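You operate a simulated robot arm through the tools that you are given. There is no shell and no other tool.

You are at the controls of a simulated robot arm. One attempt, no reset.

JOB
Put things in order on the upper deck of the shelf cart. At the end: the black block from the upper deck of the shelf cart is on the brown carton (marked "Seal clips"); the grey grease jar stands where the brown small parts box (marked "Screws") stood; the silver nut plate from the upper deck of the shelf cart stands where the black block stood; the brown small parts box from the upper deck of the shelf cart stands where the silver nut plate stood; whatever was shut is shut again. Leave all else as you found it, and nothing knocked over.

It is judged by the outcome, as a careful person would: the job done as asked, and still so three seconds after it is handed in. It fails if anything else is knocked over, pushed out of place, dropped, spilled or broken. Lids that push on must go on centred and level and be pressed home; caps that screw on are set level and turned clockwise until they are tight.

ROBOT AND FRAMES
A 7-joint arm with a two-finger parallel gripper, fixed in place. Base frame: the origin is on the floor under the middle of its stand, x ahead of it, y to its left, z up; the work surface is at about z = 620. Lengths are in mm, angles in rad, forces in N, time in s.
With the tool pointing down near the work surface it reaches from about 200 to 660 mm from the base axis. Its first joint turns from -1.152 to 1.152 rad. Payload 1.57 kg.
The tool frame sits at the grasp point between the pads (the TCP): z along the fingers, y along the line on which they close. The tips reach 30 mm beyond it. The gripper opens to 110 mm. The fingers are 24 mm wide and 12 mm thick; the gripper's body (48 by 112 mm) begins 78 mm behind the TCP.
Orientation is that of the tool frame in the base frame, as [roll, pitch, yaw] about the fixed x, y, z axes, in that order (R = Rz(yaw) Ry(pitch) Rx(roll)). With the fingers straight down and closing along the base's y, the tool's x points along the base's -x, its y along +y and its z along -z.

CONTROLS
- The arm moves only by the tool play_rows. Its argument "plan" is a list that holds one entry, the list of rows, each a list of 7 numbers: the shift along the base's x, y, z in mm, then the turn, a rotation vector about the base's x, y, z in rad, then the closure, from 0 (fully open) to 1 (shut). In form: [[[tx, ty, tz, wx, wy, wz, gripper], ...]]. A call has 1 to 20 rows; each row shifts and turns the commanded pose from where the row before left it. Each row takes 0.2 s and may step no farther than 50 mm and 0.15 rad from the row before; otherwise, or with a gripper value out of range, the whole call is refused. Where a pose cannot be reached the arm comes as near as it can. A force on the tool above 40 N (or 10 N above the force at the start of the call, whichever is more), or a blocked arm, ends the call early, and 0.2 s more pass. Each finger travels about 108 mm/s and halts on what it meets, pressing with about 33 N; the grip force reading is that of the motor and also rises with nothing between the fingers. The clock runs only during rows and for 0.2 s after the last one: add rows that do not move to give the fingers time. It gives the time, the measured TCP pose, the force on the tool (base axes), the opening and the grip force at its end, in the units of the frame above (readings bear some noise), with the torque about the TCP (base axes, N m) and any sound that the robot's microphone picked up.
- Cameras (640 x 400 px; columns grow to the right, rows downward): "scene" is fixed at [160.3, -389.6, 1407]; the picture's right is [0.82, -0.58, 0.00], its down [-0.39, -0.56, -0.73] and it looks along [0.42, 0.60, -0.68] (base axes); focal length 357 px, centre (320, 200). "wrist" rides on the gripper at [70, 16, -141] in the tool frame; the picture's right is [-0.23, 0.97, 0.00], its down [-0.86, -0.20, -0.48] and it looks along [-0.47, -0.11, 0.88] (tool axes); focal length 222 px, centre (320, 200).
- camera(camera): a new picture of that camera. The clock stands still meanwhile.
- measure_at(camera, pixels): for up to 12 pixels [column, row] of the newest picture of that camera ("zoom" is the newest enlarged one), the place [x, y, z] in the base frame of the surface seen there, good to about 2 mm, but the place of the scene camera against the robot may be out by one fixed shift of up to 18 mm in any direction. The clock stands still meanwhile.
- enlarge(camera, box): a new picture of the part [left, top, right, bottom] of that camera's present view, enlarged. The clock stands still meanwhile.
- sign_off(): hands the job in; it is judged then, once.

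Open the gripper and draw the arm clear of the work before you hand the job in, unless the task says otherwise.

The tools are called after "Emit:" as a command line: name --argument value ..., lists and objects as JSON in quotes. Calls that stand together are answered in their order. play_rows: Moves the arm, as the interface text tells. Its arguments: {"type":"object","properties":{"plan":{"type":"array"}},"required":["plan"]} The other tools are called the same way: camera (camera) takes a picture; measure_at (camera, pixels) gives the place of the surface under pixels of a picture; enlarge (camera, box) takes an enlarged picture of a part of a camera's view; sign_off () hands the job in.

At the start:

```text
clock: 0.0
tool_pos: [372.9, 114.9, 933.8]
orientation: [-3.141, 0.0, 3.141]
wrist_force: [-0.1, -0.2, 0.1]
moment: [-0.02, 0.04, 0.0]
finger_gap: 109.9
finger_force: 0.1
```

scene: 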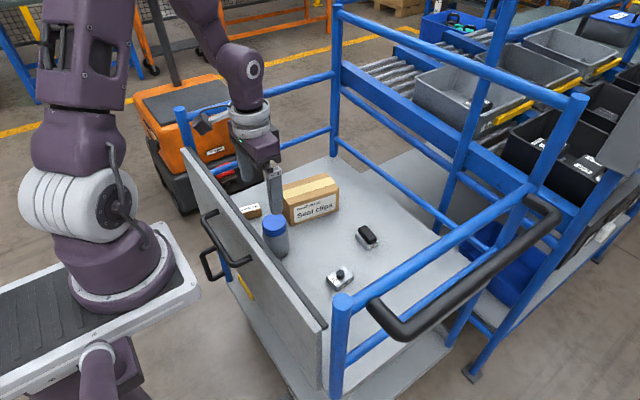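
wrist: 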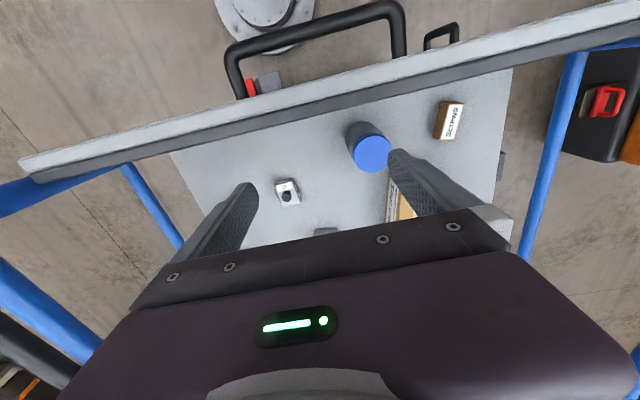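

The scene shows the carton near (310,198), the blue-capped jar near (275,235), the small parts box near (250,211), the black block near (366,237) and the nut plate near (341,277). I enlarge both views to see them better.

Emit:
enlarge --camera "scene" --box '[220, 150, 420, 310]'

Emit:
enlarge --camera "wrist" --box '[160, 60, 520, 260]'

```text
2.50 times, centred on (320, 230) of scene
```

zoom: 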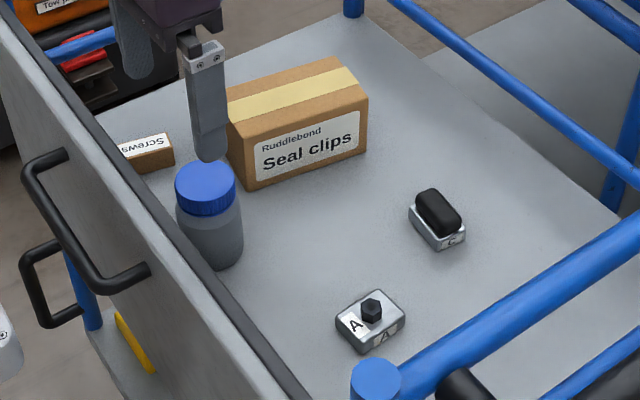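

```text
1.78 times, centred on (340, 160) of wrist
```

zoom: 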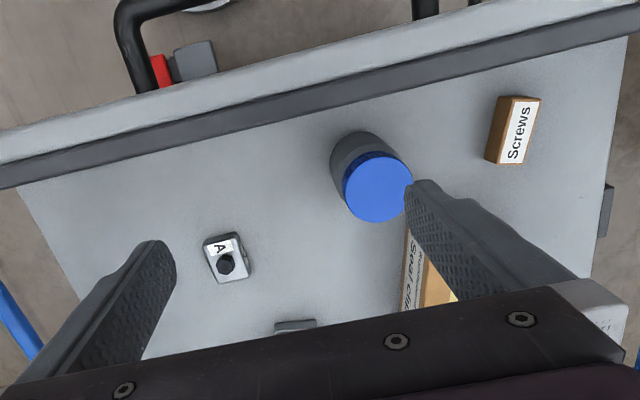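

The black block at zoom (438,212) seems to sit on a silver base marked C, and the nut plate at (370,320) carries a hex stud and an A label. I zoom in closer on both.

Emit:
enlarge --camera "scene" --box '[340, 210, 390, 260]'

Emit:
enlarge --camera "scene" --box '[315, 255, 365, 295]'

Emit:
enlarge --camera "scene" --box '[230, 160, 350, 270]'

```text
8.00 times, centred on (365, 235) of scene
```

zoom: 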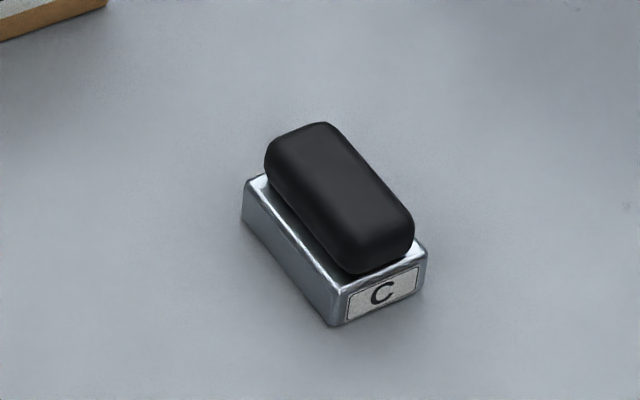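

```text
10.00 times, centred on (340, 275) of scene
```

zoom: 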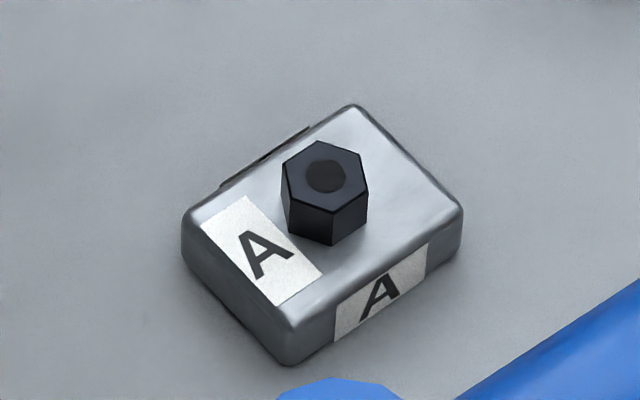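

```text
3.64 times, centred on (290, 215) of scene
```

zoom: 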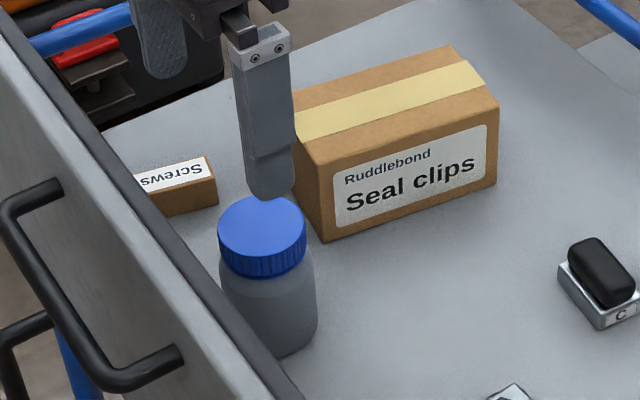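

Before moving I check the rest of the scene for similar things: the bins at right around (480,100) and (590,170), and the tote at (470,25), so I know what "from the upper deck" is set apart from.

Emit:
enlarge --camera "scene" --box '[400, 0, 640, 200]'

Emit:
enlarge --camera "scene" --box '[130, 80, 270, 220]'

Emit:
enlarge --camera "scene" --box '[200, 230, 480, 400]'

```text
2.00 times, centred on (520, 100) of scene
```

zoom: 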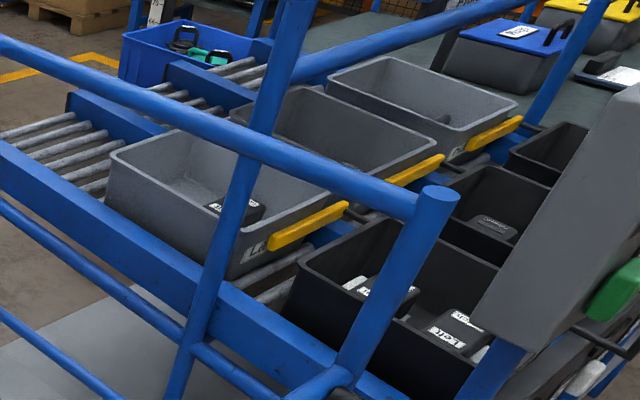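

```text
2.86 times, centred on (200, 150) of scene
```

zoom: 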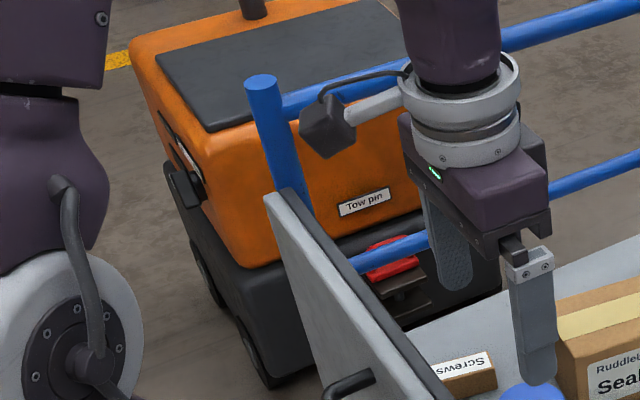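

```text
2.29 times, centred on (340, 315) of scene
```

zoom: 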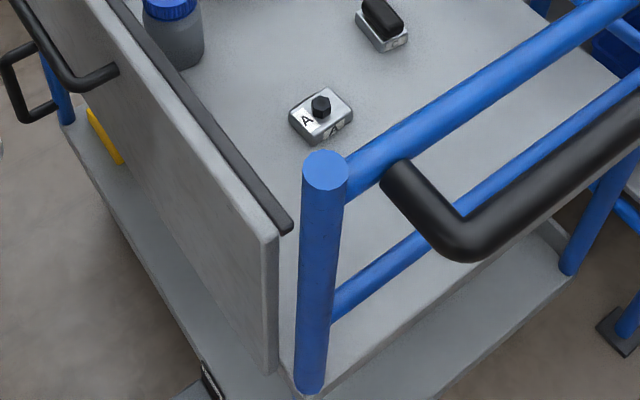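

I now measure the main points in the scene: deck, carton top corners, jar lid, screws box, block with base, and nut plate.

Emit:
camera --camera "scene"

Emit:
measure_at --camera "scene" --pixels '[[366, 233], [357, 236], [366, 247], [374, 245], [341, 271], [341, 274], [333, 276], [350, 276], [334, 290], [400, 250], [300, 260], [380, 210]]'

Emit:
measure_at --camera "scene" --pixels '[[275, 224], [267, 220], [283, 220], [275, 217], [250, 206], [245, 207], [258, 204], [250, 212], [296, 200], [329, 177], [296, 210], [308, 186]]'

```text
taken
```

scene: 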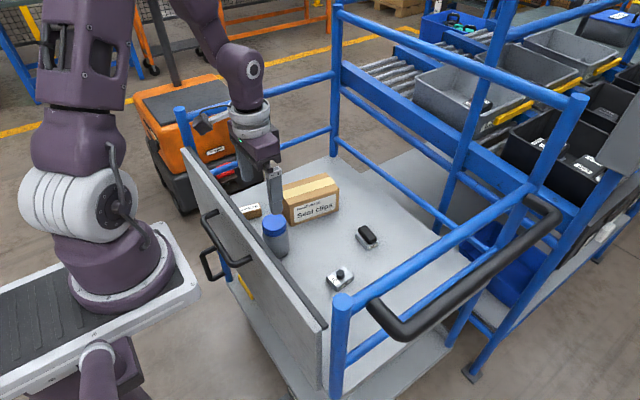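

```text
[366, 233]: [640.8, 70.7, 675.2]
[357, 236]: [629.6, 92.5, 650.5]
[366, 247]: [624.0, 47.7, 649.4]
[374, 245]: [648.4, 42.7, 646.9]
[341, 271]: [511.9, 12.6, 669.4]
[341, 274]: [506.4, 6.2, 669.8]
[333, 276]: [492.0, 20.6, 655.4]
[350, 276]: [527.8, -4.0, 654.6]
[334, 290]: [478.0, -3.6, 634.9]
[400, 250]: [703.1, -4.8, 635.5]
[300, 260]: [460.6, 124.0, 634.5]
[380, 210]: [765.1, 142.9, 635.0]
```

```text
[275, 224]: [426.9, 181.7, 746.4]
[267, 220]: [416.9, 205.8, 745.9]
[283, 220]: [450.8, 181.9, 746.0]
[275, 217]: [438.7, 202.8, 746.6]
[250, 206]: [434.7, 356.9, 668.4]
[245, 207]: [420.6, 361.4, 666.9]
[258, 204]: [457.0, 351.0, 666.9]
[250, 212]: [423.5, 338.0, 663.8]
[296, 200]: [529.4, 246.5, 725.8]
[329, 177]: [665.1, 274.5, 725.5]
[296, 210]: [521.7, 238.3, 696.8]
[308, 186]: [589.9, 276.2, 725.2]
```

The scene camera reads the deck at about z=635 against the stated 620, so it is shifted. I measure the same things with the wrist camera (lid at 372,153; Screws box at 451,120; nut plate at 287,192) to find the shift.

Emit:
camera --camera "wrist"

Emit:
measure_at --camera "wrist" --pixels '[[372, 153], [356, 153], [388, 153], [372, 170], [451, 120], [449, 135], [453, 106], [459, 120], [282, 186], [293, 198], [286, 196], [330, 200]]'

Emit:
enlarge --camera "wrist" --box '[260, 80, 480, 240]'

```text
taken
```

wrist: 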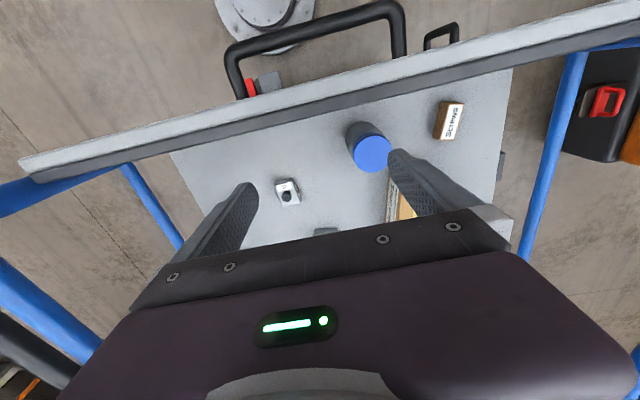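

```text
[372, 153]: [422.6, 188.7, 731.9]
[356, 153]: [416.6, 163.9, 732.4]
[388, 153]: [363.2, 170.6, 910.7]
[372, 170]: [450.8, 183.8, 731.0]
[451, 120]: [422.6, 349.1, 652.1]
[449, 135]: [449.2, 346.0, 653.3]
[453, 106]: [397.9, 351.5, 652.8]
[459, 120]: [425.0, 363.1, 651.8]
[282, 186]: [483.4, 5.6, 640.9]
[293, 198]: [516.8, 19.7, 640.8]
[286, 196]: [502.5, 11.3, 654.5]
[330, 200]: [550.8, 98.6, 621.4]
```

```text
2.50 times, centred on (370, 160) of wrist
```

zoom: 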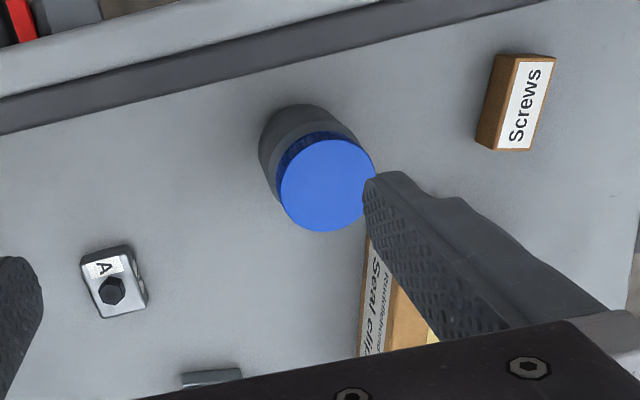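

Wrist measurements read the deck at about 621, so the scene camera's z is about +14 off. Next I measure the panel, posts and rails (scene) that the arm could collide with.

Emit:
measure_at --camera "scene" --pixels '[[182, 148], [325, 325], [250, 235], [213, 214], [245, 258], [341, 297], [400, 255], [470, 195], [578, 98], [338, 8], [181, 112], [415, 320]]'

Emit:
measure_at --camera "scene" --pixels '[[283, 185], [290, 205], [291, 222], [338, 209], [338, 186], [323, 174], [220, 170], [270, 255], [265, 245], [240, 215], [232, 200], [333, 130]]'

Emit:
measure_at --camera "wrist" --pixels '[[30, 165], [300, 90], [600, 20], [30, 180], [300, 104], [250, 60], [400, 20], [180, 155], [505, 75], [130, 175], [575, 60], [318, 112]]'

```text
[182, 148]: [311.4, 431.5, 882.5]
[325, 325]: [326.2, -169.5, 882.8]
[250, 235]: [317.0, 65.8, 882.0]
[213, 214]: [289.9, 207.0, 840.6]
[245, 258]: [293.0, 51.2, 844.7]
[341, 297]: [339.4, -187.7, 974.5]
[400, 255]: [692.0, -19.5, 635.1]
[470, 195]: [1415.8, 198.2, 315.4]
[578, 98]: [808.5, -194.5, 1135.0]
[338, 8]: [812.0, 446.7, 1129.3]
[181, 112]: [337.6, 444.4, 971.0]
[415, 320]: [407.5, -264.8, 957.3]
```

```text
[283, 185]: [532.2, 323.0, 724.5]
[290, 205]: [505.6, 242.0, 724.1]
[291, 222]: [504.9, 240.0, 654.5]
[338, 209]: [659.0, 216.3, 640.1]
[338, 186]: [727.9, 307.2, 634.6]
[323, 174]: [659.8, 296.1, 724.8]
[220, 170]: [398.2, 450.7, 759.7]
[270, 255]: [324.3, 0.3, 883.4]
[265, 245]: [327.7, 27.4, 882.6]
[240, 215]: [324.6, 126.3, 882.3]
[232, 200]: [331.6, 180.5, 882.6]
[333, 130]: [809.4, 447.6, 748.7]
```

```text
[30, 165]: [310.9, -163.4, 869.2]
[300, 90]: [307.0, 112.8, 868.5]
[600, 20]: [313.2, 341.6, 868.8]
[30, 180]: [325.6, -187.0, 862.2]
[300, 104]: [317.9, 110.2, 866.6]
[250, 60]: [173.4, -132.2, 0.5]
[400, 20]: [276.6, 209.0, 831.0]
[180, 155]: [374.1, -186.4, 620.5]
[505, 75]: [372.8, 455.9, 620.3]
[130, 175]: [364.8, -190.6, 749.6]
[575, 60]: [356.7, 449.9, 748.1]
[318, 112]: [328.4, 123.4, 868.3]
```

The cart is axis-aligned: the panel is at x≈305–330 with its top at z≈869, and the rails are at y≈-190 and y≈447. I move the tool out over the black block, staying well above everything, to look at it with the wrist camera.

Emit:
play_rows --plan '[[[35, -9, -15, 0, 0, 0, 0], [35, -9, -15, 0, 0, 0, 0], [35, -9, -15, 0, 0, 0, 0], [35, -9, -15, 0, 0, 0, 0], [35, -9, -15, 0, 0, 0, 0], [35, -5, -15, 0, 0, 0, 0], [0, 0, 0, 0, 0, 0, 0], [0, 0, 0, 0, 0, 0, 0]]]'

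Emit:
camera --camera "wrist"

```text
clock: 1.8
tool_pos: [579.2, 65.7, 844.7]
orientation: [3.141, 0.0, 3.141]
wrist_force: [0.8, -0.2, 0.5]
moment: [0.0, 0.01, -0.03]
finger_gap: 110.1
finger_force: 0.0
```

```text
taken
```

wrist: 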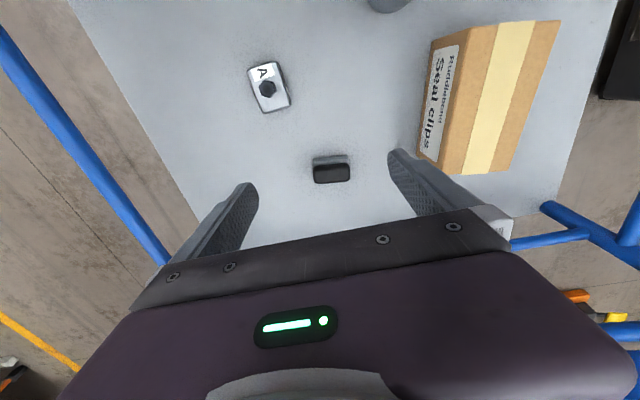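

The wrist view now shows the block at (331,170), the nut plate at (268,88) and the carton at (485,95). I enlarge the block and the other two and measure them.

Emit:
enlarge --camera "wrist" --box '[300, 145, 365, 190]'

Emit:
measure_at --camera "wrist" --pixels '[[316, 158], [347, 156], [315, 181], [349, 179], [331, 171], [314, 166], [331, 158], [331, 155], [349, 163], [320, 180], [345, 178], [331, 165]]'

Emit:
measure_at --camera "wrist" --pixels '[[249, 67], [274, 62], [264, 113], [290, 105], [268, 88], [435, 40], [460, 28], [562, 20], [508, 172], [440, 165], [495, 95], [420, 150]]'

```text
8.89 times, centred on (332, 168) of wrist
```

zoom: 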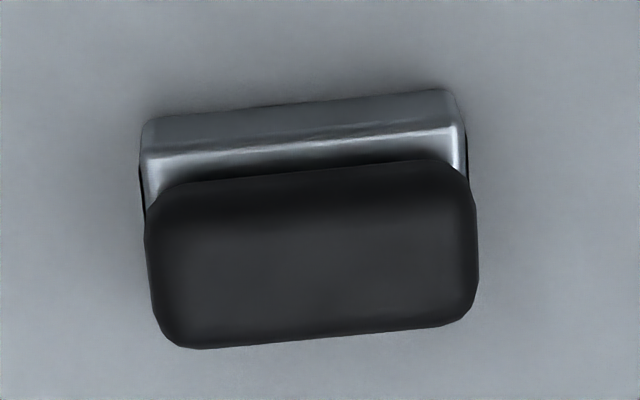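

```text
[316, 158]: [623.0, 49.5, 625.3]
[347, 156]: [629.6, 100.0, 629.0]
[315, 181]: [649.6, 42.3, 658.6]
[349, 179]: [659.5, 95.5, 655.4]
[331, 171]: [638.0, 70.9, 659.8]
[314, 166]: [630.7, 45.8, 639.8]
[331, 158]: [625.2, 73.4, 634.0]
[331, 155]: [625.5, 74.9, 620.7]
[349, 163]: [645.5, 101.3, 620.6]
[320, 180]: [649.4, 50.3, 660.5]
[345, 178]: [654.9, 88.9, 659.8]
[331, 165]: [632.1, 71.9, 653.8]
```

```text
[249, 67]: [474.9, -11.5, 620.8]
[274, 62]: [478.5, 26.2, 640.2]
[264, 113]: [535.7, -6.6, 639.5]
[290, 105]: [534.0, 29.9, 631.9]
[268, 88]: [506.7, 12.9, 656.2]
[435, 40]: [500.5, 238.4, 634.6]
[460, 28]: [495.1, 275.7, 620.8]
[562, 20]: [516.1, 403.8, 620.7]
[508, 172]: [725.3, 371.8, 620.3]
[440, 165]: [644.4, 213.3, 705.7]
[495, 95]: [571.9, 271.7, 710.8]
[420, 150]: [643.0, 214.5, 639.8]
```

The block is about 52 mm long along y at (640,72), slightly rotated. I measure finer points on the zoom to get its exact centre and yaw.

Emit:
measure_at --camera "zoom" --pixels '[[180, 270], [310, 260], [450, 245], [300, 180], [320, 330], [160, 270], [470, 240], [145, 260], [485, 235], [300, 145], [170, 155], [440, 130]]'

Emit:
enlarge --camera "wrist" --box '[240, 50, 300, 125]'

```text
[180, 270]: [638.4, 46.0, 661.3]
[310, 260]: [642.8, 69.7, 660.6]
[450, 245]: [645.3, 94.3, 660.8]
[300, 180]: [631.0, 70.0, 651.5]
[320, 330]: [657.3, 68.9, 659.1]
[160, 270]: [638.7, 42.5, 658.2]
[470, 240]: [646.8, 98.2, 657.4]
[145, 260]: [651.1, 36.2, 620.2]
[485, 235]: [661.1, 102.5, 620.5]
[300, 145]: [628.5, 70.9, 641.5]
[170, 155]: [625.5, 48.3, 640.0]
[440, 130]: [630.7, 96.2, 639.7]
```

```text
5.33 times, centred on (270, 88) of wrist
```

zoom: 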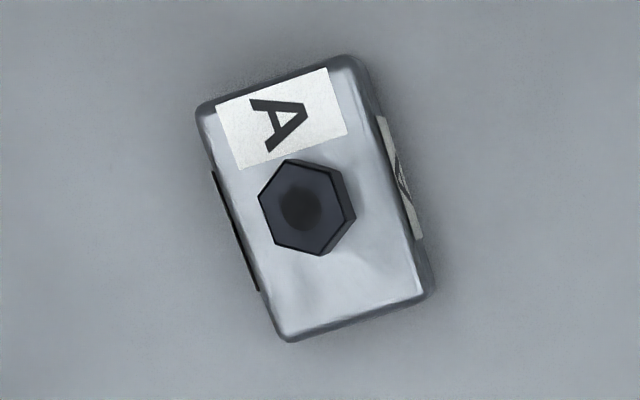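

I measure the nut plate's corners and the nut on the zoomed picture: corners near (203,108), (357,62), (283,335), (425,290), nut top near (300,205).

Emit:
measure_at --camera "zoom" --pixels '[[210, 110], [340, 65], [288, 330], [418, 293], [300, 205], [268, 200], [345, 205], [290, 165], [318, 250], [240, 215], [375, 180], [350, 310]]'

Emit:
enlarge --camera "wrist" --box '[400, 0, 580, 190]'

```text
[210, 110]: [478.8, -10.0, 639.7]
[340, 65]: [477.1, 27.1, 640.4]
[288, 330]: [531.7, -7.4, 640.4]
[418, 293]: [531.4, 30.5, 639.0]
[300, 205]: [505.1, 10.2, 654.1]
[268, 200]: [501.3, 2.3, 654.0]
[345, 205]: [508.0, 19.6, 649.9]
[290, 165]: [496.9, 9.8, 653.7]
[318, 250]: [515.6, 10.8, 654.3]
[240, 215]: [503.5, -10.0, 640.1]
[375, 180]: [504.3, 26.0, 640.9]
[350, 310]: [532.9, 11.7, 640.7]
```

```text
2.11 times, centred on (490, 95) of wrist
```

zoom: 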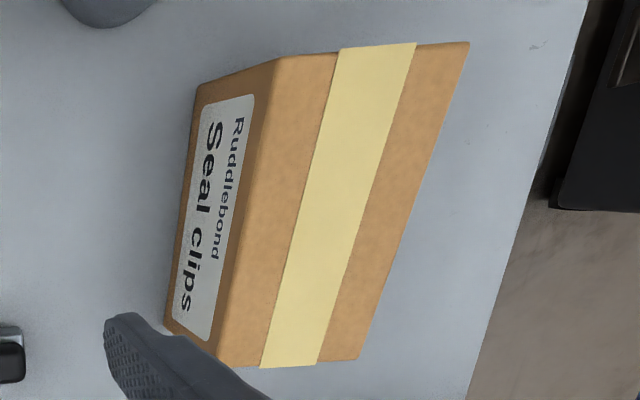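

I measure the carton top's corners, at zoom (280,60), (468,43), (357,358) and (220,362), and some interior points.

Emit:
measure_at --camera "zoom" --pixels '[[282, 62], [460, 48], [352, 352], [226, 358], [320, 200], [180, 320], [200, 95], [440, 100], [300, 300], [290, 130], [470, 60], [372, 360]]'

Emit:
camera --camera "scene"

```text
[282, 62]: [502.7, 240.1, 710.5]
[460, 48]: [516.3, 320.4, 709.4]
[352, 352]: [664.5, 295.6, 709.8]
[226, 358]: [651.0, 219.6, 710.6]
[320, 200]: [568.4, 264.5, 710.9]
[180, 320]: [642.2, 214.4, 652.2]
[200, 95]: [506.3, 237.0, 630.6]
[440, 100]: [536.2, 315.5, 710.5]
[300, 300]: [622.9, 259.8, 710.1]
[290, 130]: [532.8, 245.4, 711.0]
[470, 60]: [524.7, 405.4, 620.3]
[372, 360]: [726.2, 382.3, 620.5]
```

```text
taken
```

scene: 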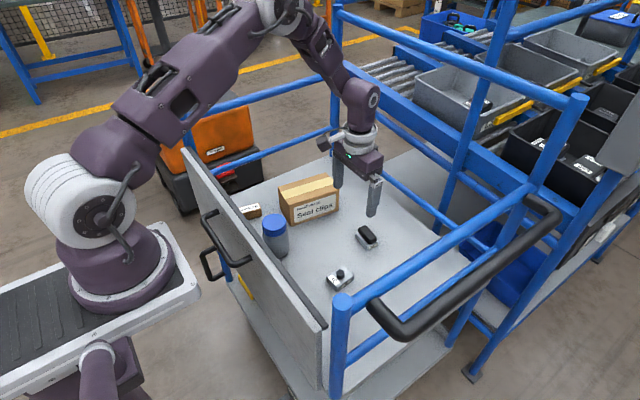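

The carton top spans x 502–665, y 218–321 at z≈710, with its centre near (584,269). I now go above the block at (643.5,70.5), turning by -0.13 rad, and stop at z≈740 to check.

Emit:
play_rows --plan '[[[22, 2, -30, 0, 0, -0.065, 0], [22, 2, -35, 0, 0, -0.065, 0], [20, 1, -40, 0, 0, 0, 0], [0, 0, 0, 0, 0, 0, 0], [0, 0, 0, 0, 0, 0, 0]]]'

Emit:
camera --camera "wrist"

```text
clock: 3.0
tool_pos: [643.0, 70.1, 739.0]
orientation: [3.141, 0.0, 3.012]
wrist_force: [0.4, -0.7, 0.3]
moment: [0.0, -0.02, 0.03]
finger_gap: 109.7
finger_force: 0.0
```

```text
taken
```

wrist: 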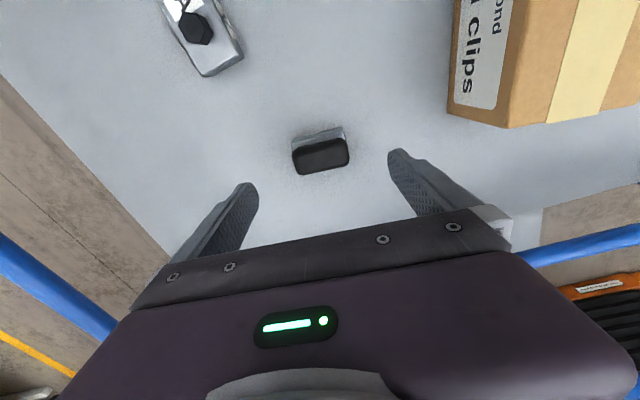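

The block is between the fingers at (321,155). I enlarge it and measure again at this closer range to refine centre and yaw.

Emit:
enlarge --camera "wrist" --box '[280, 120, 360, 180]'

Emit:
measure_at --camera "zoom" --pixels '[[110, 250], [545, 200], [320, 230], [300, 160], [340, 310], [160, 410], [520, 370], [330, 390], [120, 130], [500, 80], [100, 300], [550, 260]]'

```text
6.67 times, centred on (320, 150) of wrist
```

zoom: 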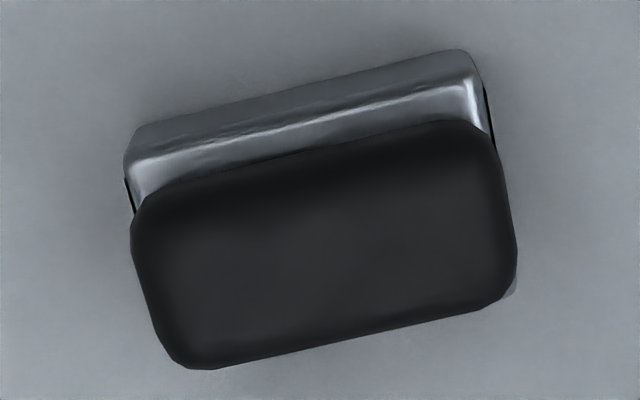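

```text
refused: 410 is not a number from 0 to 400
```

The block's edges slope about -12° in the zoom, matching the tool's y axis in this picture, so yaw is aligned. I repeat the measurement with valid pixels.

Emit:
measure_at --camera "zoom" --pixels '[[150, 260], [500, 210], [320, 230], [300, 170], [340, 325], [190, 350], [490, 290], [330, 335], [140, 165], [465, 88], [140, 280], [510, 250]]'

```text
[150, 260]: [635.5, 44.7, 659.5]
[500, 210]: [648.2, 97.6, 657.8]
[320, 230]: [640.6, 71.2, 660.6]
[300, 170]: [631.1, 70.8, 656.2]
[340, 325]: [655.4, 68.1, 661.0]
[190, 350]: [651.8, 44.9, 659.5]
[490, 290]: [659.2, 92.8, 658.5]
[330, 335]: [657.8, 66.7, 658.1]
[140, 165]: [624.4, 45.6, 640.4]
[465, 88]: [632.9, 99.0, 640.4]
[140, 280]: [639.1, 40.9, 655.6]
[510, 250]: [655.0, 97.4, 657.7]
```

Centre reads about (644,70), and the yaw is about -9°, so I turn another -0.02. I go down to TCP z≈672, which puts the tips about 2 mm above the silver base's top at 640, so that only the black part is gripped.

Emit:
play_rows --plan '[[[1, 0, -25, 0, 0, -0.02, 0], [0, 0, -25, 0, 0, 0, 0], [0, 0, -17, 0, 0, 0, 0], [0, 0, 0, 0, 0, 0, 0], [0, 0, 0, 0, 0, 0, 0]]]'

Emit:
camera --camera "wrist"

Emit:
enlarge --camera "scene" --box '[330, 180, 420, 260]'

```text
clock: 4.2
tool_pos: [646.7, 69.9, 672.9]
orientation: [-3.141, 0.001, 2.991]
wrist_force: [0.1, -0.4, 0.6]
moment: [-0.04, 0.01, 0.02]
finger_gap: 110.1
finger_force: 0.1
```

```text
taken
```

wrist: 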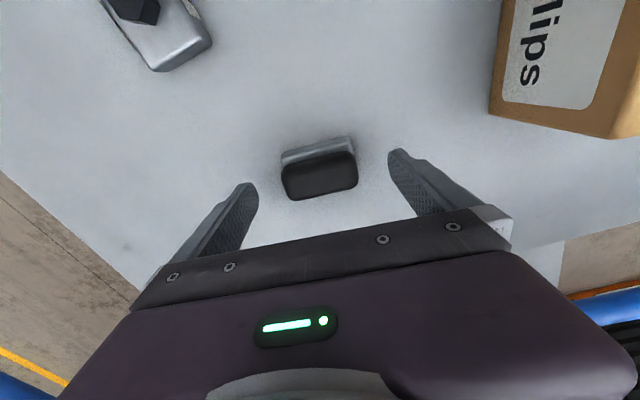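

```text
5.00 times, centred on (375, 220) of scene
```

zoom: 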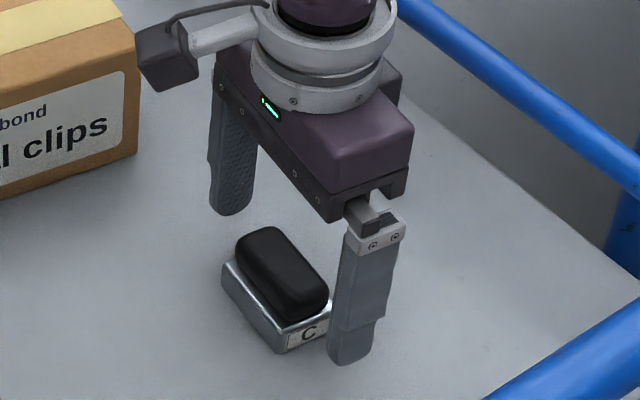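

The black block is between the pads with the tips just above the silver base. I shift x by -2, then close on it.

Emit:
play_rows --plan '[[[-2, 0, 0, 0, 0, 0, 0.3], [0, 0, 0, 0, 0, 0, 0.55], [0, 0, 0, 0, 0, 0, 0.55], [0, 0, 0, 0, 0, 0, 0.55], [0, 0, 0, 0, 0, 0, 0.55]]]'

Emit:
enlarge --camera "scene" --box '[330, 180, 420, 260]'

```text
clock: 5.4
tool_pos: [646.0, 68.9, 672.0]
orientation: [3.141, 0.001, 2.99]
wrist_force: [0.8, 0.1, 2.9]
moment: [-0.09, -0.01, 0.08]
finger_gap: 60.0
finger_force: 33.1
```

```text
5.00 times, centred on (375, 220) of scene
```

zoom: 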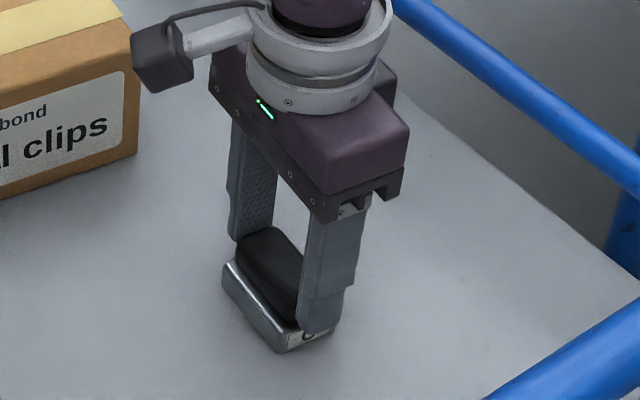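

Gripped at a gap of 60 mm with 33 N. I lift about 15 mm and look whether the silver base comes along.

Emit:
play_rows --plan '[[[0, 0, 5, 0, 0, 0, 0.55], [0, 0, 10, 0, 0, 0, 0.55], [0, 0, 0, 0, 0, 0, 0.55]]]'

Emit:
enlarge --camera "scene" --box '[330, 180, 420, 260]'

Emit:
camera --camera "wrist"

```text
clock: 6.2
tool_pos: [645.7, 70.3, 687.1]
orientation: [3.14, -0.001, 2.992]
wrist_force: [-0.2, -0.7, -2.8]
moment: [-0.02, 0.0, -0.03]
finger_gap: 59.4
finger_force: 33.0
```

```text
5.00 times, centred on (375, 220) of scene
```

zoom: 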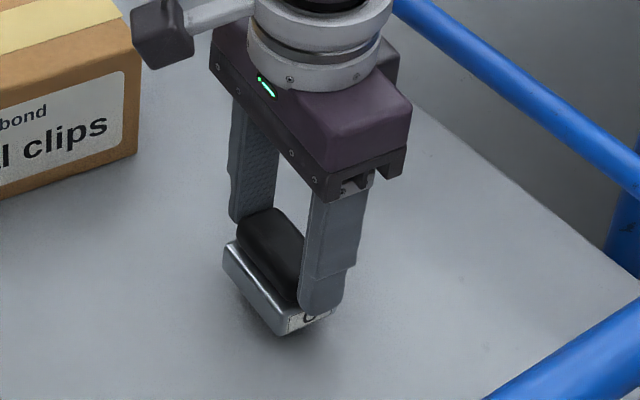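

```text
taken
```

wrist: 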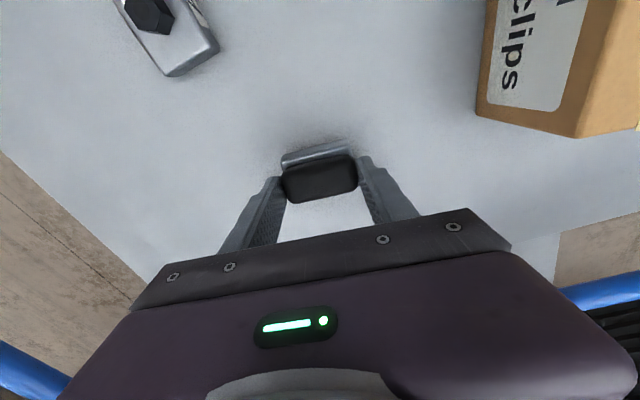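

The base came along, with a weight of about 2.8 N. To be sure it is one piece and not the tips catching the base, I set it back down, grip 8 mm higher on the black part only, and lift again.

Emit:
play_rows --plan '[[[0, 0, -10, 0, 0, 0, 0.55], [0, 0, -5, 0, 0, 0, 0.55], [0, 0, 0, 0, 0, 0, 0.55], [0, 0, 0, 0, 0, 0, 0.38], [0, 0, 0, 0, 0, 0, 0.38], [0, 0, 8, 0, 0, 0, 0.38], [0, 0, 0, 0, 0, 0, 0.55], [0, 0, 0, 0, 0, 0, 0.55], [0, 0, 0, 0, 0, 0, 0.55], [0, 0, 5, 0, 0, 0, 0.55], [0, 0, 10, 0, 0, 0, 0.55], [0, 0, 0, 0, 0, 0, 0.55]]]'

Emit:
enlarge --camera "scene" --box '[330, 180, 420, 260]'

Emit:
camera --camera "wrist"

```text
clock: 8.8
tool_pos: [645.1, 70.1, 696.3]
orientation: [3.14, 0.001, 2.991]
wrist_force: [-0.8, 0.3, -3.2]
moment: [-0.01, 0.02, 0.02]
finger_gap: 59.5
finger_force: 32.5
```

```text
5.00 times, centred on (375, 220) of scene
```

zoom: 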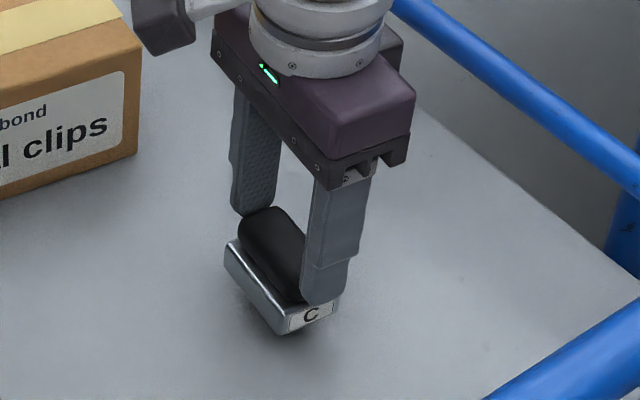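

```text
taken
```

wrist: 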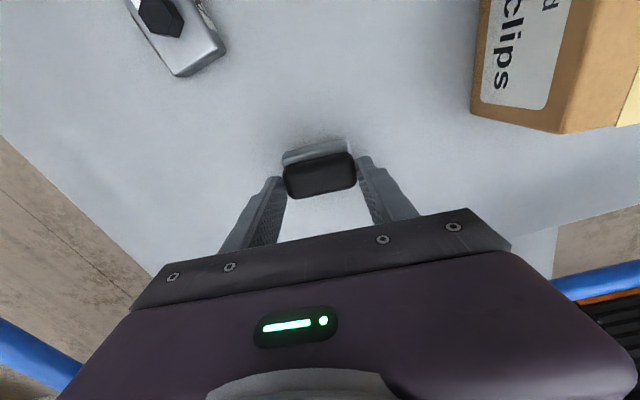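

The base lifts again with the tips above the C label, so it is one piece, which stood at about (644.5,70). Now I raise it and carry it over the carton to about (580,266), stopping with its underside about 20 mm above the carton top.

Emit:
play_rows --plan '[[[0, 0, 30, 0, 0, 0, 0.55], [0, 0, 40, 0, 0, 0, 0.55], [0, 0, 45, 0, 0, 0, 0.55], [-10, 30, 10, 0, 0, 0, 0.55], [-12, 35, 0, 0, 0, 0, 0.55], [-12, 35, 0, 0, 0, 0, 0.55], [-12, 35, 0, 0, 0, 0, 0.55], [-10, 35, 0, 0, 0, 0, 0.55], [-9, 26, 0, 0, 0, 0, 0.55], [0, 0, -15, 0, 0, 0, 0.55], [0, 0, -15, 0, 0, 0, 0.55], [0, 0, 0, 0, 0, 0, 0.55], [0, 0, 0, 0, 0, 0, 0.55]]]'

Emit:
camera --camera "wrist"

Emit:
camera --camera "scene"

```text
clock: 11.6
tool_pos: [581.4, 266.9, 791.8]
orientation: [3.141, 0.0, 2.991]
wrist_force: [0.2, 0.0, -2.5]
moment: [-0.03, 0.0, 0.02]
finger_gap: 59.5
finger_force: 32.7
```

```text
taken
```

wrist: 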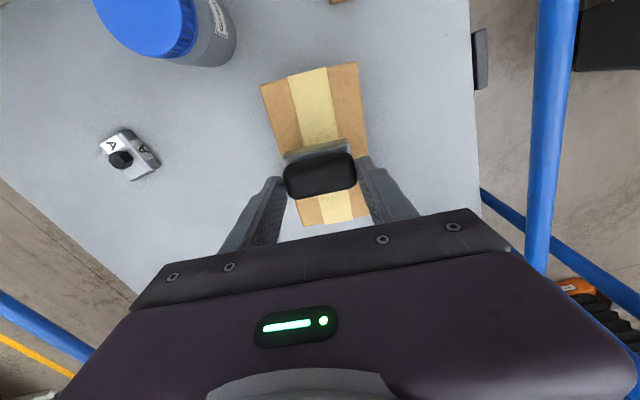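

```text
taken
```

scene: 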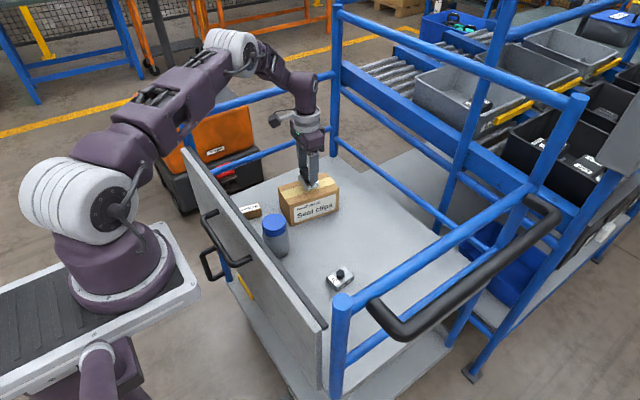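

The block is centred over the carton, aligned with the tape at (320,175). I lower it slowly toward contact at z≈771.

Emit:
play_rows --plan '[[[0, 0, -10, 0, 0, 0, 0.55], [0, 0, -6, 0, 0, 0, 0.55], [0, 0, -3, 0, 0, 0, 0.55], [0, 0, -1, 0, 0, 0, 0.55], [0, 0, 0, 0, 0, 0, 0.55]]]'

Emit:
enlarge --camera "scene" --box '[265, 150, 355, 230]'

```text
clock: 12.8
tool_pos: [580.8, 266.9, 770.2]
orientation: [3.14, 0.001, 2.991]
wrist_force: [-0.1, -0.4, -3.2]
moment: [0.01, -0.02, -0.02]
finger_gap: 59.7
finger_force: 33.1
```

```text
5.00 times, centred on (310, 190) of scene
```

zoom: 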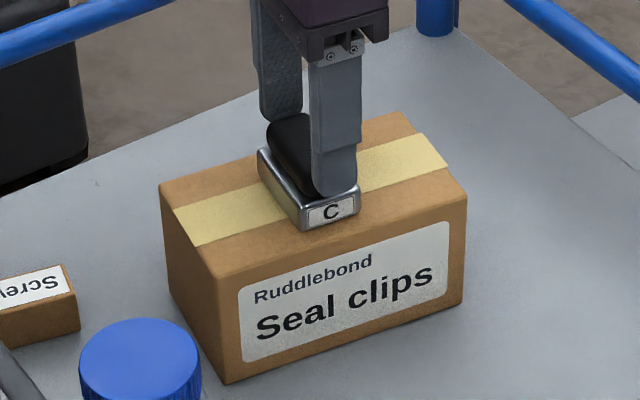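

The weight still reads -3.2 N, so it has not touched yet. I lower in 1 mm steps until it rests.

Emit:
play_rows --plan '[[[0, 0, -1, 0, 0, 0, 0.55], [0, 0, 0, 0, 0, 0, 0.55]]]'

Emit:
play_rows --plan '[[[0, 0, -1, 0, 0, 0, 0.55], [0, 0, 0, 0, 0, 0, 0.55]]]'

```text
clock: 13.4
tool_pos: [580.9, 267.6, 770.6]
orientation: [-3.141, 0.003, 2.991]
wrist_force: [-2.9, -1.3, 13.4]
moment: [-0.29, 0.44, 0.06]
finger_gap: 59.7
finger_force: 32.8
```

```text
clock: 14.0
tool_pos: [581.9, 267.8, 769.3]
orientation: [3.14, 0.002, 2.994]
wrist_force: [-5.0, -3.7, 29.4]
moment: [-0.17, 0.18, 0.15]
finger_gap: 60.0
finger_force: 32.7
```

It touched down (force up to 29 N). I back off 1.5 mm, open, then rise straight up.

Emit:
play_rows --plan '[[[0, 0, 1.5, 0, 0, 0, 0.55], [0, 0, 0, 0, 0, 0, 0.45], [0, 0, 0, 0, 0, 0, 0.3], [0, 0, 0, 0, 0, 0, 0.2], [0, 0, 0, 0, 0, 0, 0.2], [0, 0, 20, 0, 0, 0, 0.2], [0, 0, 40, 0, 0, 0, 0.0], [0, 0, 40, 0, 0, 0, 0.0], [0, 0, 0, 0, 0, 0, 0.0]]]'

Emit:
camera --camera "wrist"

Emit:
enlarge --camera "scene" --box '[265, 150, 355, 230]'

```text
clock: 16.0
tool_pos: [579.9, 265.4, 865.0]
orientation: [-3.142, 0.0, 2.992]
wrist_force: [-1.4, -0.3, 0.5]
moment: [0.01, -0.01, 0.0]
finger_gap: 109.8
finger_force: 0.0
```

```text
taken
```

wrist: 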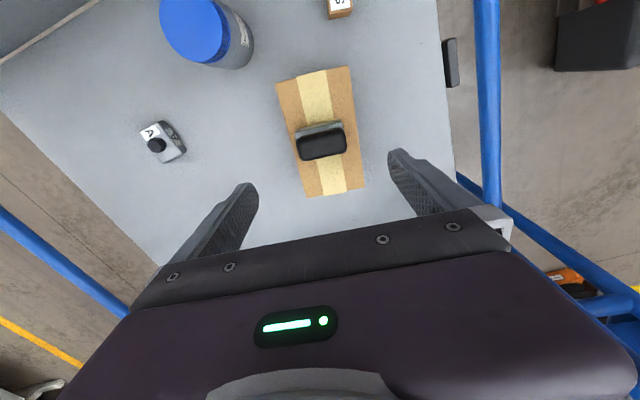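

```text
5.00 times, centred on (310, 190) of scene
```

zoom: 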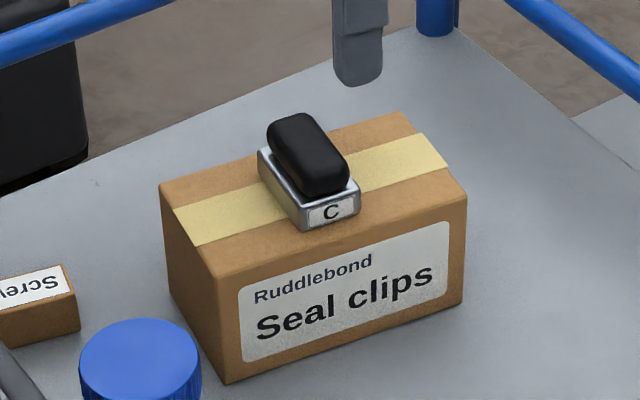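

The block stands level on the carton. Next the nut plate at about (504.5,10): I move above it at z≈760, turning +0.205 rad to line up with it, and look.

Emit:
play_rows --plan '[[[-10, -36, 0, 0, 0, 0.03, 0], [-11, -36, 0, 0, 0, 0.03, 0], [-11, -37, 0, 0, 0, 0.03, 0], [-11, -37, 0, 0, 0, 0.03, 0], [-11, -37, 0, 0, 0, 0.03, 0], [-11, -37, -25, 0, 0, 0.03, 0], [-10, -36, -40, 0, 0, 0.025, 0], [0, 0, -40, 0, 0, 0, 0], [0, 0, 0, 0, 0, 0, 0], [0, 0, 0, 0, 0, 0, 0]]]'

Emit:
camera --camera "wrist"

Emit:
enlarge --camera "wrist" --box '[270, 100, 370, 200]'

```text
refused: row 7 steps farther than a row can; nothing moved
```

```text
taken
```

wrist: 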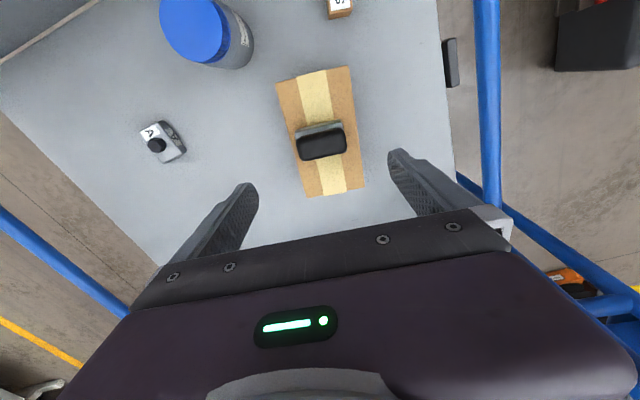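

```text
4.00 times, centred on (320, 150) of wrist
```

zoom: 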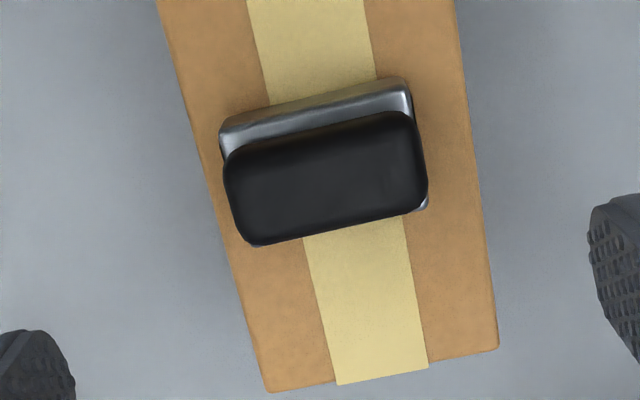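

Row 7 was too long a step, so nothing moved. I resend the move with the descent split into smaller steps.

Emit:
play_rows --plan '[[[-10, -36, 0, 0, 0, 0.03, 0], [-11, -36, 0, 0, 0, 0.03, 0], [-11, -37, 0, 0, 0, 0.03, 0], [-11, -37, 0, 0, 0, 0.03, 0], [-11, -37, 0, 0, 0, 0.03, 0], [-11, -37, -10, 0, 0, 0.03, 0], [-10, -36, -15, 0, 0, 0.025, 0], [0, 0, -40, 0, 0, 0, 0], [0, 0, -40, 0, 0, 0, 0], [0, 0, 0, 0, 0, 0, 0], [0, 0, 0, 0, 0, 0, 0]]]'

Emit:
camera --camera "wrist"

Emit:
enlarge --camera "wrist" --box '[270, 100, 370, 200]'

```text
clock: 18.4
tool_pos: [503.8, 13.1, 765.1]
orientation: [-3.141, -0.001, -3.086]
wrist_force: [-0.1, 0.2, 0.5]
moment: [-0.02, 0.06, 0.02]
finger_gap: 110.2
finger_force: 0.0
```

```text
taken
```

wrist: 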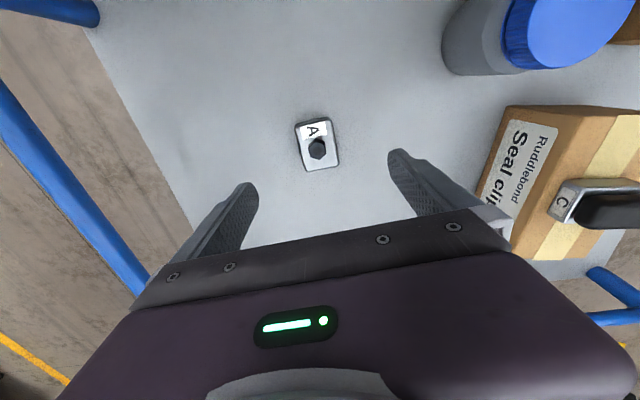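

```text
4.00 times, centred on (320, 150) of wrist
```

zoom: 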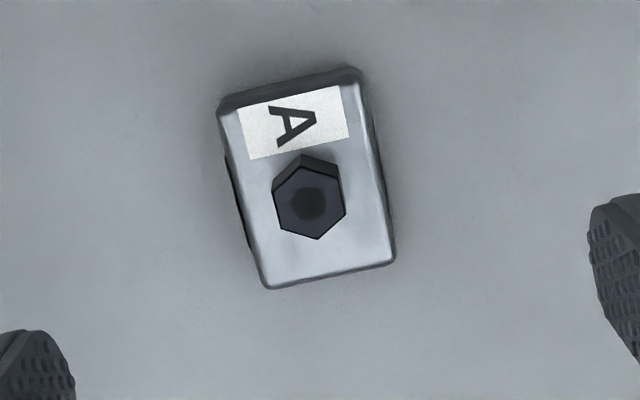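

The plate is between the fingers and its short edges slope about -0.2, matching the tool's y axis. I measure its corners and sides for the exact centre.

Emit:
measure_at --camera "zoom" --pixels '[[228, 118], [350, 82], [270, 280], [388, 258], [245, 200], [372, 170], [330, 270], [290, 92], [310, 205], [280, 215], [342, 195], [300, 165]]'

```text
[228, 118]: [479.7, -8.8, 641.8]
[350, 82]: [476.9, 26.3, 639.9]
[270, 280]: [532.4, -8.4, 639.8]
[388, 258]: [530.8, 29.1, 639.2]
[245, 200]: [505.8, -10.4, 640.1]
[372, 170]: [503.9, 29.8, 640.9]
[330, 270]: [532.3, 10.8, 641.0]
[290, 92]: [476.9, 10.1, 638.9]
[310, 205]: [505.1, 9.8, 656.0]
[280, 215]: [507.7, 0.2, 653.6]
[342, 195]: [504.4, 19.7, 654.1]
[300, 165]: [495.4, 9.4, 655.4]
```

The plate's centre is (505,9.7) at top z≈640. I centre on it and go down to TCP z≈655 (tips about 4 mm above the deck), checking before closing.

Emit:
play_rows --plan '[[[1, -3.3, -30, 0, 0, 0, 0], [0, 0, -30, 0, 0, 0, 0], [0, 0, -25, 0, 0, 0, 0], [0, 0, -15, 0, 0, 0, 0], [0, 0, -8, 0, 0, 0, 0], [0, 0, 0, 0, 0, 0, 0], [0, 0, 0, 0, 0, 0, 0]]]'

Emit:
camera --camera "wrist"

Emit:
enlarge --camera "scene" --box '[290, 200, 400, 300]'

```text
clock: 20.0
tool_pos: [504.8, 9.9, 655.5]
orientation: [-3.141, 0.0, -3.086]
wrist_force: [-0.7, 1.2, 0.4]
moment: [0.01, 0.02, -0.01]
finger_gap: 110.0
finger_force: 0.0
```

```text
taken
```

wrist: 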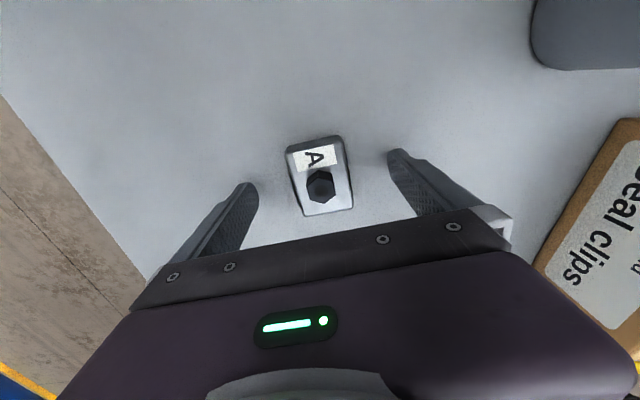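

```text
4.00 times, centred on (345, 250) of scene
```

zoom: 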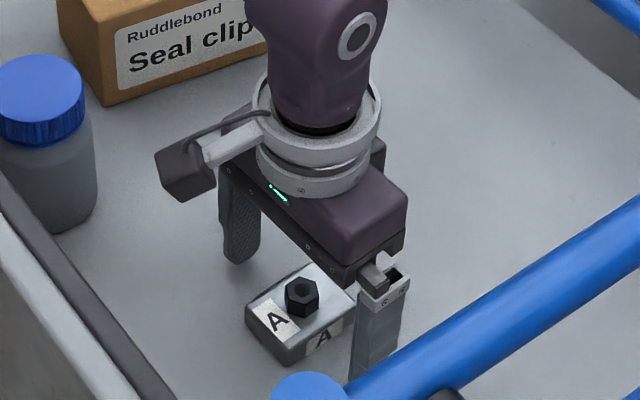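

The fingers straddle the plate with clearance. I close on it and lift 20 mm.

Emit:
play_rows --plan '[[[0, 0, 0, 0, 0, 0, 0.3], [0, 0, 0, 0, 0, 0, 0.6], [0, 0, 0, 0, 0, 0, 0.7], [0, 0, 0, 0, 0, 0, 0.7], [0, 0, 0, 0, 0, 0, 0.7], [0, 0, 5, 0, 0, 0, 0.7], [0, 0, 15, 0, 0, 0, 0.7], [0, 0, 0, 0, 0, 0, 0.7]]]'

Emit:
camera --camera "wrist"

Emit:
enlarge --camera "scene" --box '[290, 200, 400, 300]'

```text
clock: 21.8
tool_pos: [506.4, 6.8, 678.0]
orientation: [-3.141, -0.001, -3.085]
wrist_force: [0.6, -0.3, -3.5]
moment: [0.03, -0.02, 0.03]
finger_gap: 44.8
finger_force: 32.3
```

```text
taken
```

wrist: 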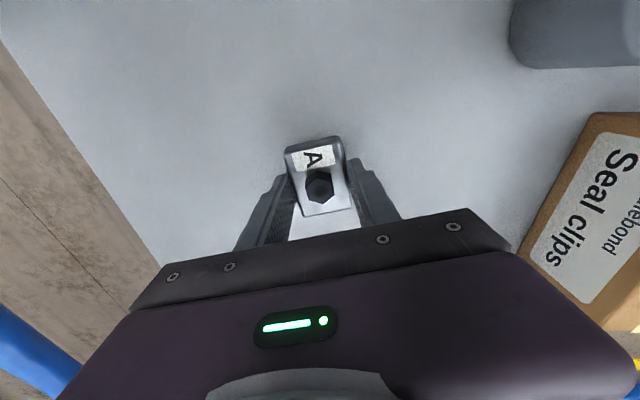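

```text
4.00 times, centred on (345, 250) of scene
```

zoom: 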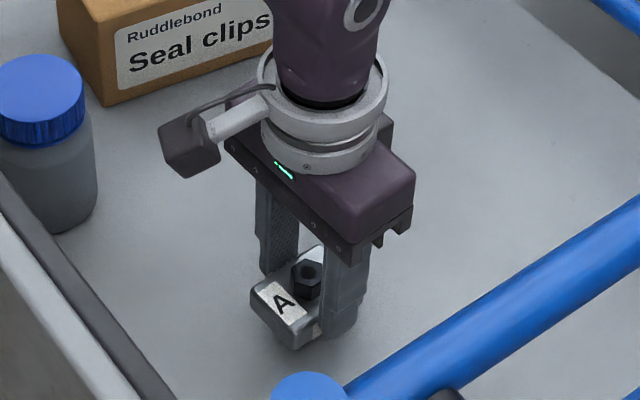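

Gripped (gap 44.8, about 3.5 N weight) and lifted. I carry it to above the block's old place (644.5,70), then check the position with a few still readings.

Emit:
play_rows --plan '[[[0, 0, 30, 0, 0, 0, 0.7], [30, 13, 5, 0, 0, 0, 0.7], [35, 16, 0, 0, 0, 0, 0.7], [35, 16, 0, 0, 0, 0, 0.7], [25, 12, 0, 0, 0, 0, 0.7], [13, 6, 0, 0, 0, 0, 0.7], [0, 0, -20, 0, 0, 0, 0.7], [0, 0, -14, 0, 0, 0, 0.7], [0, 0, 0, 0, 0, 0, 0.7], [0, 0, 0, 0, 0, 0, 0.7]]]'

Emit:
play_rows --plan '[[[0, 0, 0, 0, 0, 0, 0.7]]]'

Emit:
play_rows --plan '[[[0, 0, 0, 0, 0, 0, 0.7]]]'

Emit:
camera --camera "wrist"

Emit:
enlarge --camera "wrist" --box '[270, 120, 370, 220]'

```text
clock: 24.0
tool_pos: [641.1, 69.8, 676.7]
orientation: [-3.141, 0.0, -3.087]
wrist_force: [-0.3, -0.8, -3.8]
moment: [0.02, 0.03, 0.02]
finger_gap: 44.6
finger_force: 32.8
```

```text
clock: 24.4
tool_pos: [641.2, 69.7, 676.9]
orientation: [3.141, 0.001, -3.087]
wrist_force: [0.0, -0.5, -3.0]
moment: [-0.03, -0.02, 0.01]
finger_gap: 44.5
finger_force: 33.0
```

```text
clock: 24.8
tool_pos: [642.8, 69.2, 677.6]
orientation: [-3.142, -0.001, -3.086]
wrist_force: [0.5, 0.2, -3.2]
moment: [-0.02, 0.01, 0.0]
finger_gap: 44.7
finger_force: 32.6
```

```text
taken
```

wrist: 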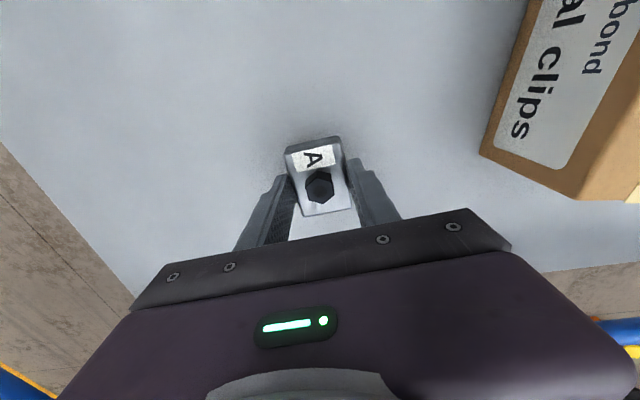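

```text
4.00 times, centred on (320, 170) of wrist
```

zoom: 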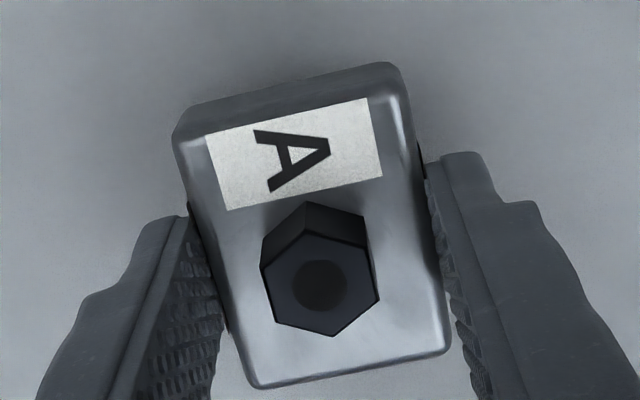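

Readings average (641.7,69.6,677). I measure the held plate directly in the zoom picture to see where its centre is.

Emit:
measure_at --camera "zoom" --pixels '[[320, 283], [185, 140], [395, 95], [260, 378], [440, 345], [290, 115], [350, 365], [215, 260], [425, 230], [375, 290], [265, 285], [322, 330]]'

```text
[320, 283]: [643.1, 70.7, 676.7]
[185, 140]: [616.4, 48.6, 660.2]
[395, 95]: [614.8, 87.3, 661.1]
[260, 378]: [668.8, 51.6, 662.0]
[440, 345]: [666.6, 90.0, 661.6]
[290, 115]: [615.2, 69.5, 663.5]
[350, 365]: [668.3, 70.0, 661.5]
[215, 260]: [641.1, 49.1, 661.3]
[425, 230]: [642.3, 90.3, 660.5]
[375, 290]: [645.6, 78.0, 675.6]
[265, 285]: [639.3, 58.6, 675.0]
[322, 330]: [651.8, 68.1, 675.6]
```

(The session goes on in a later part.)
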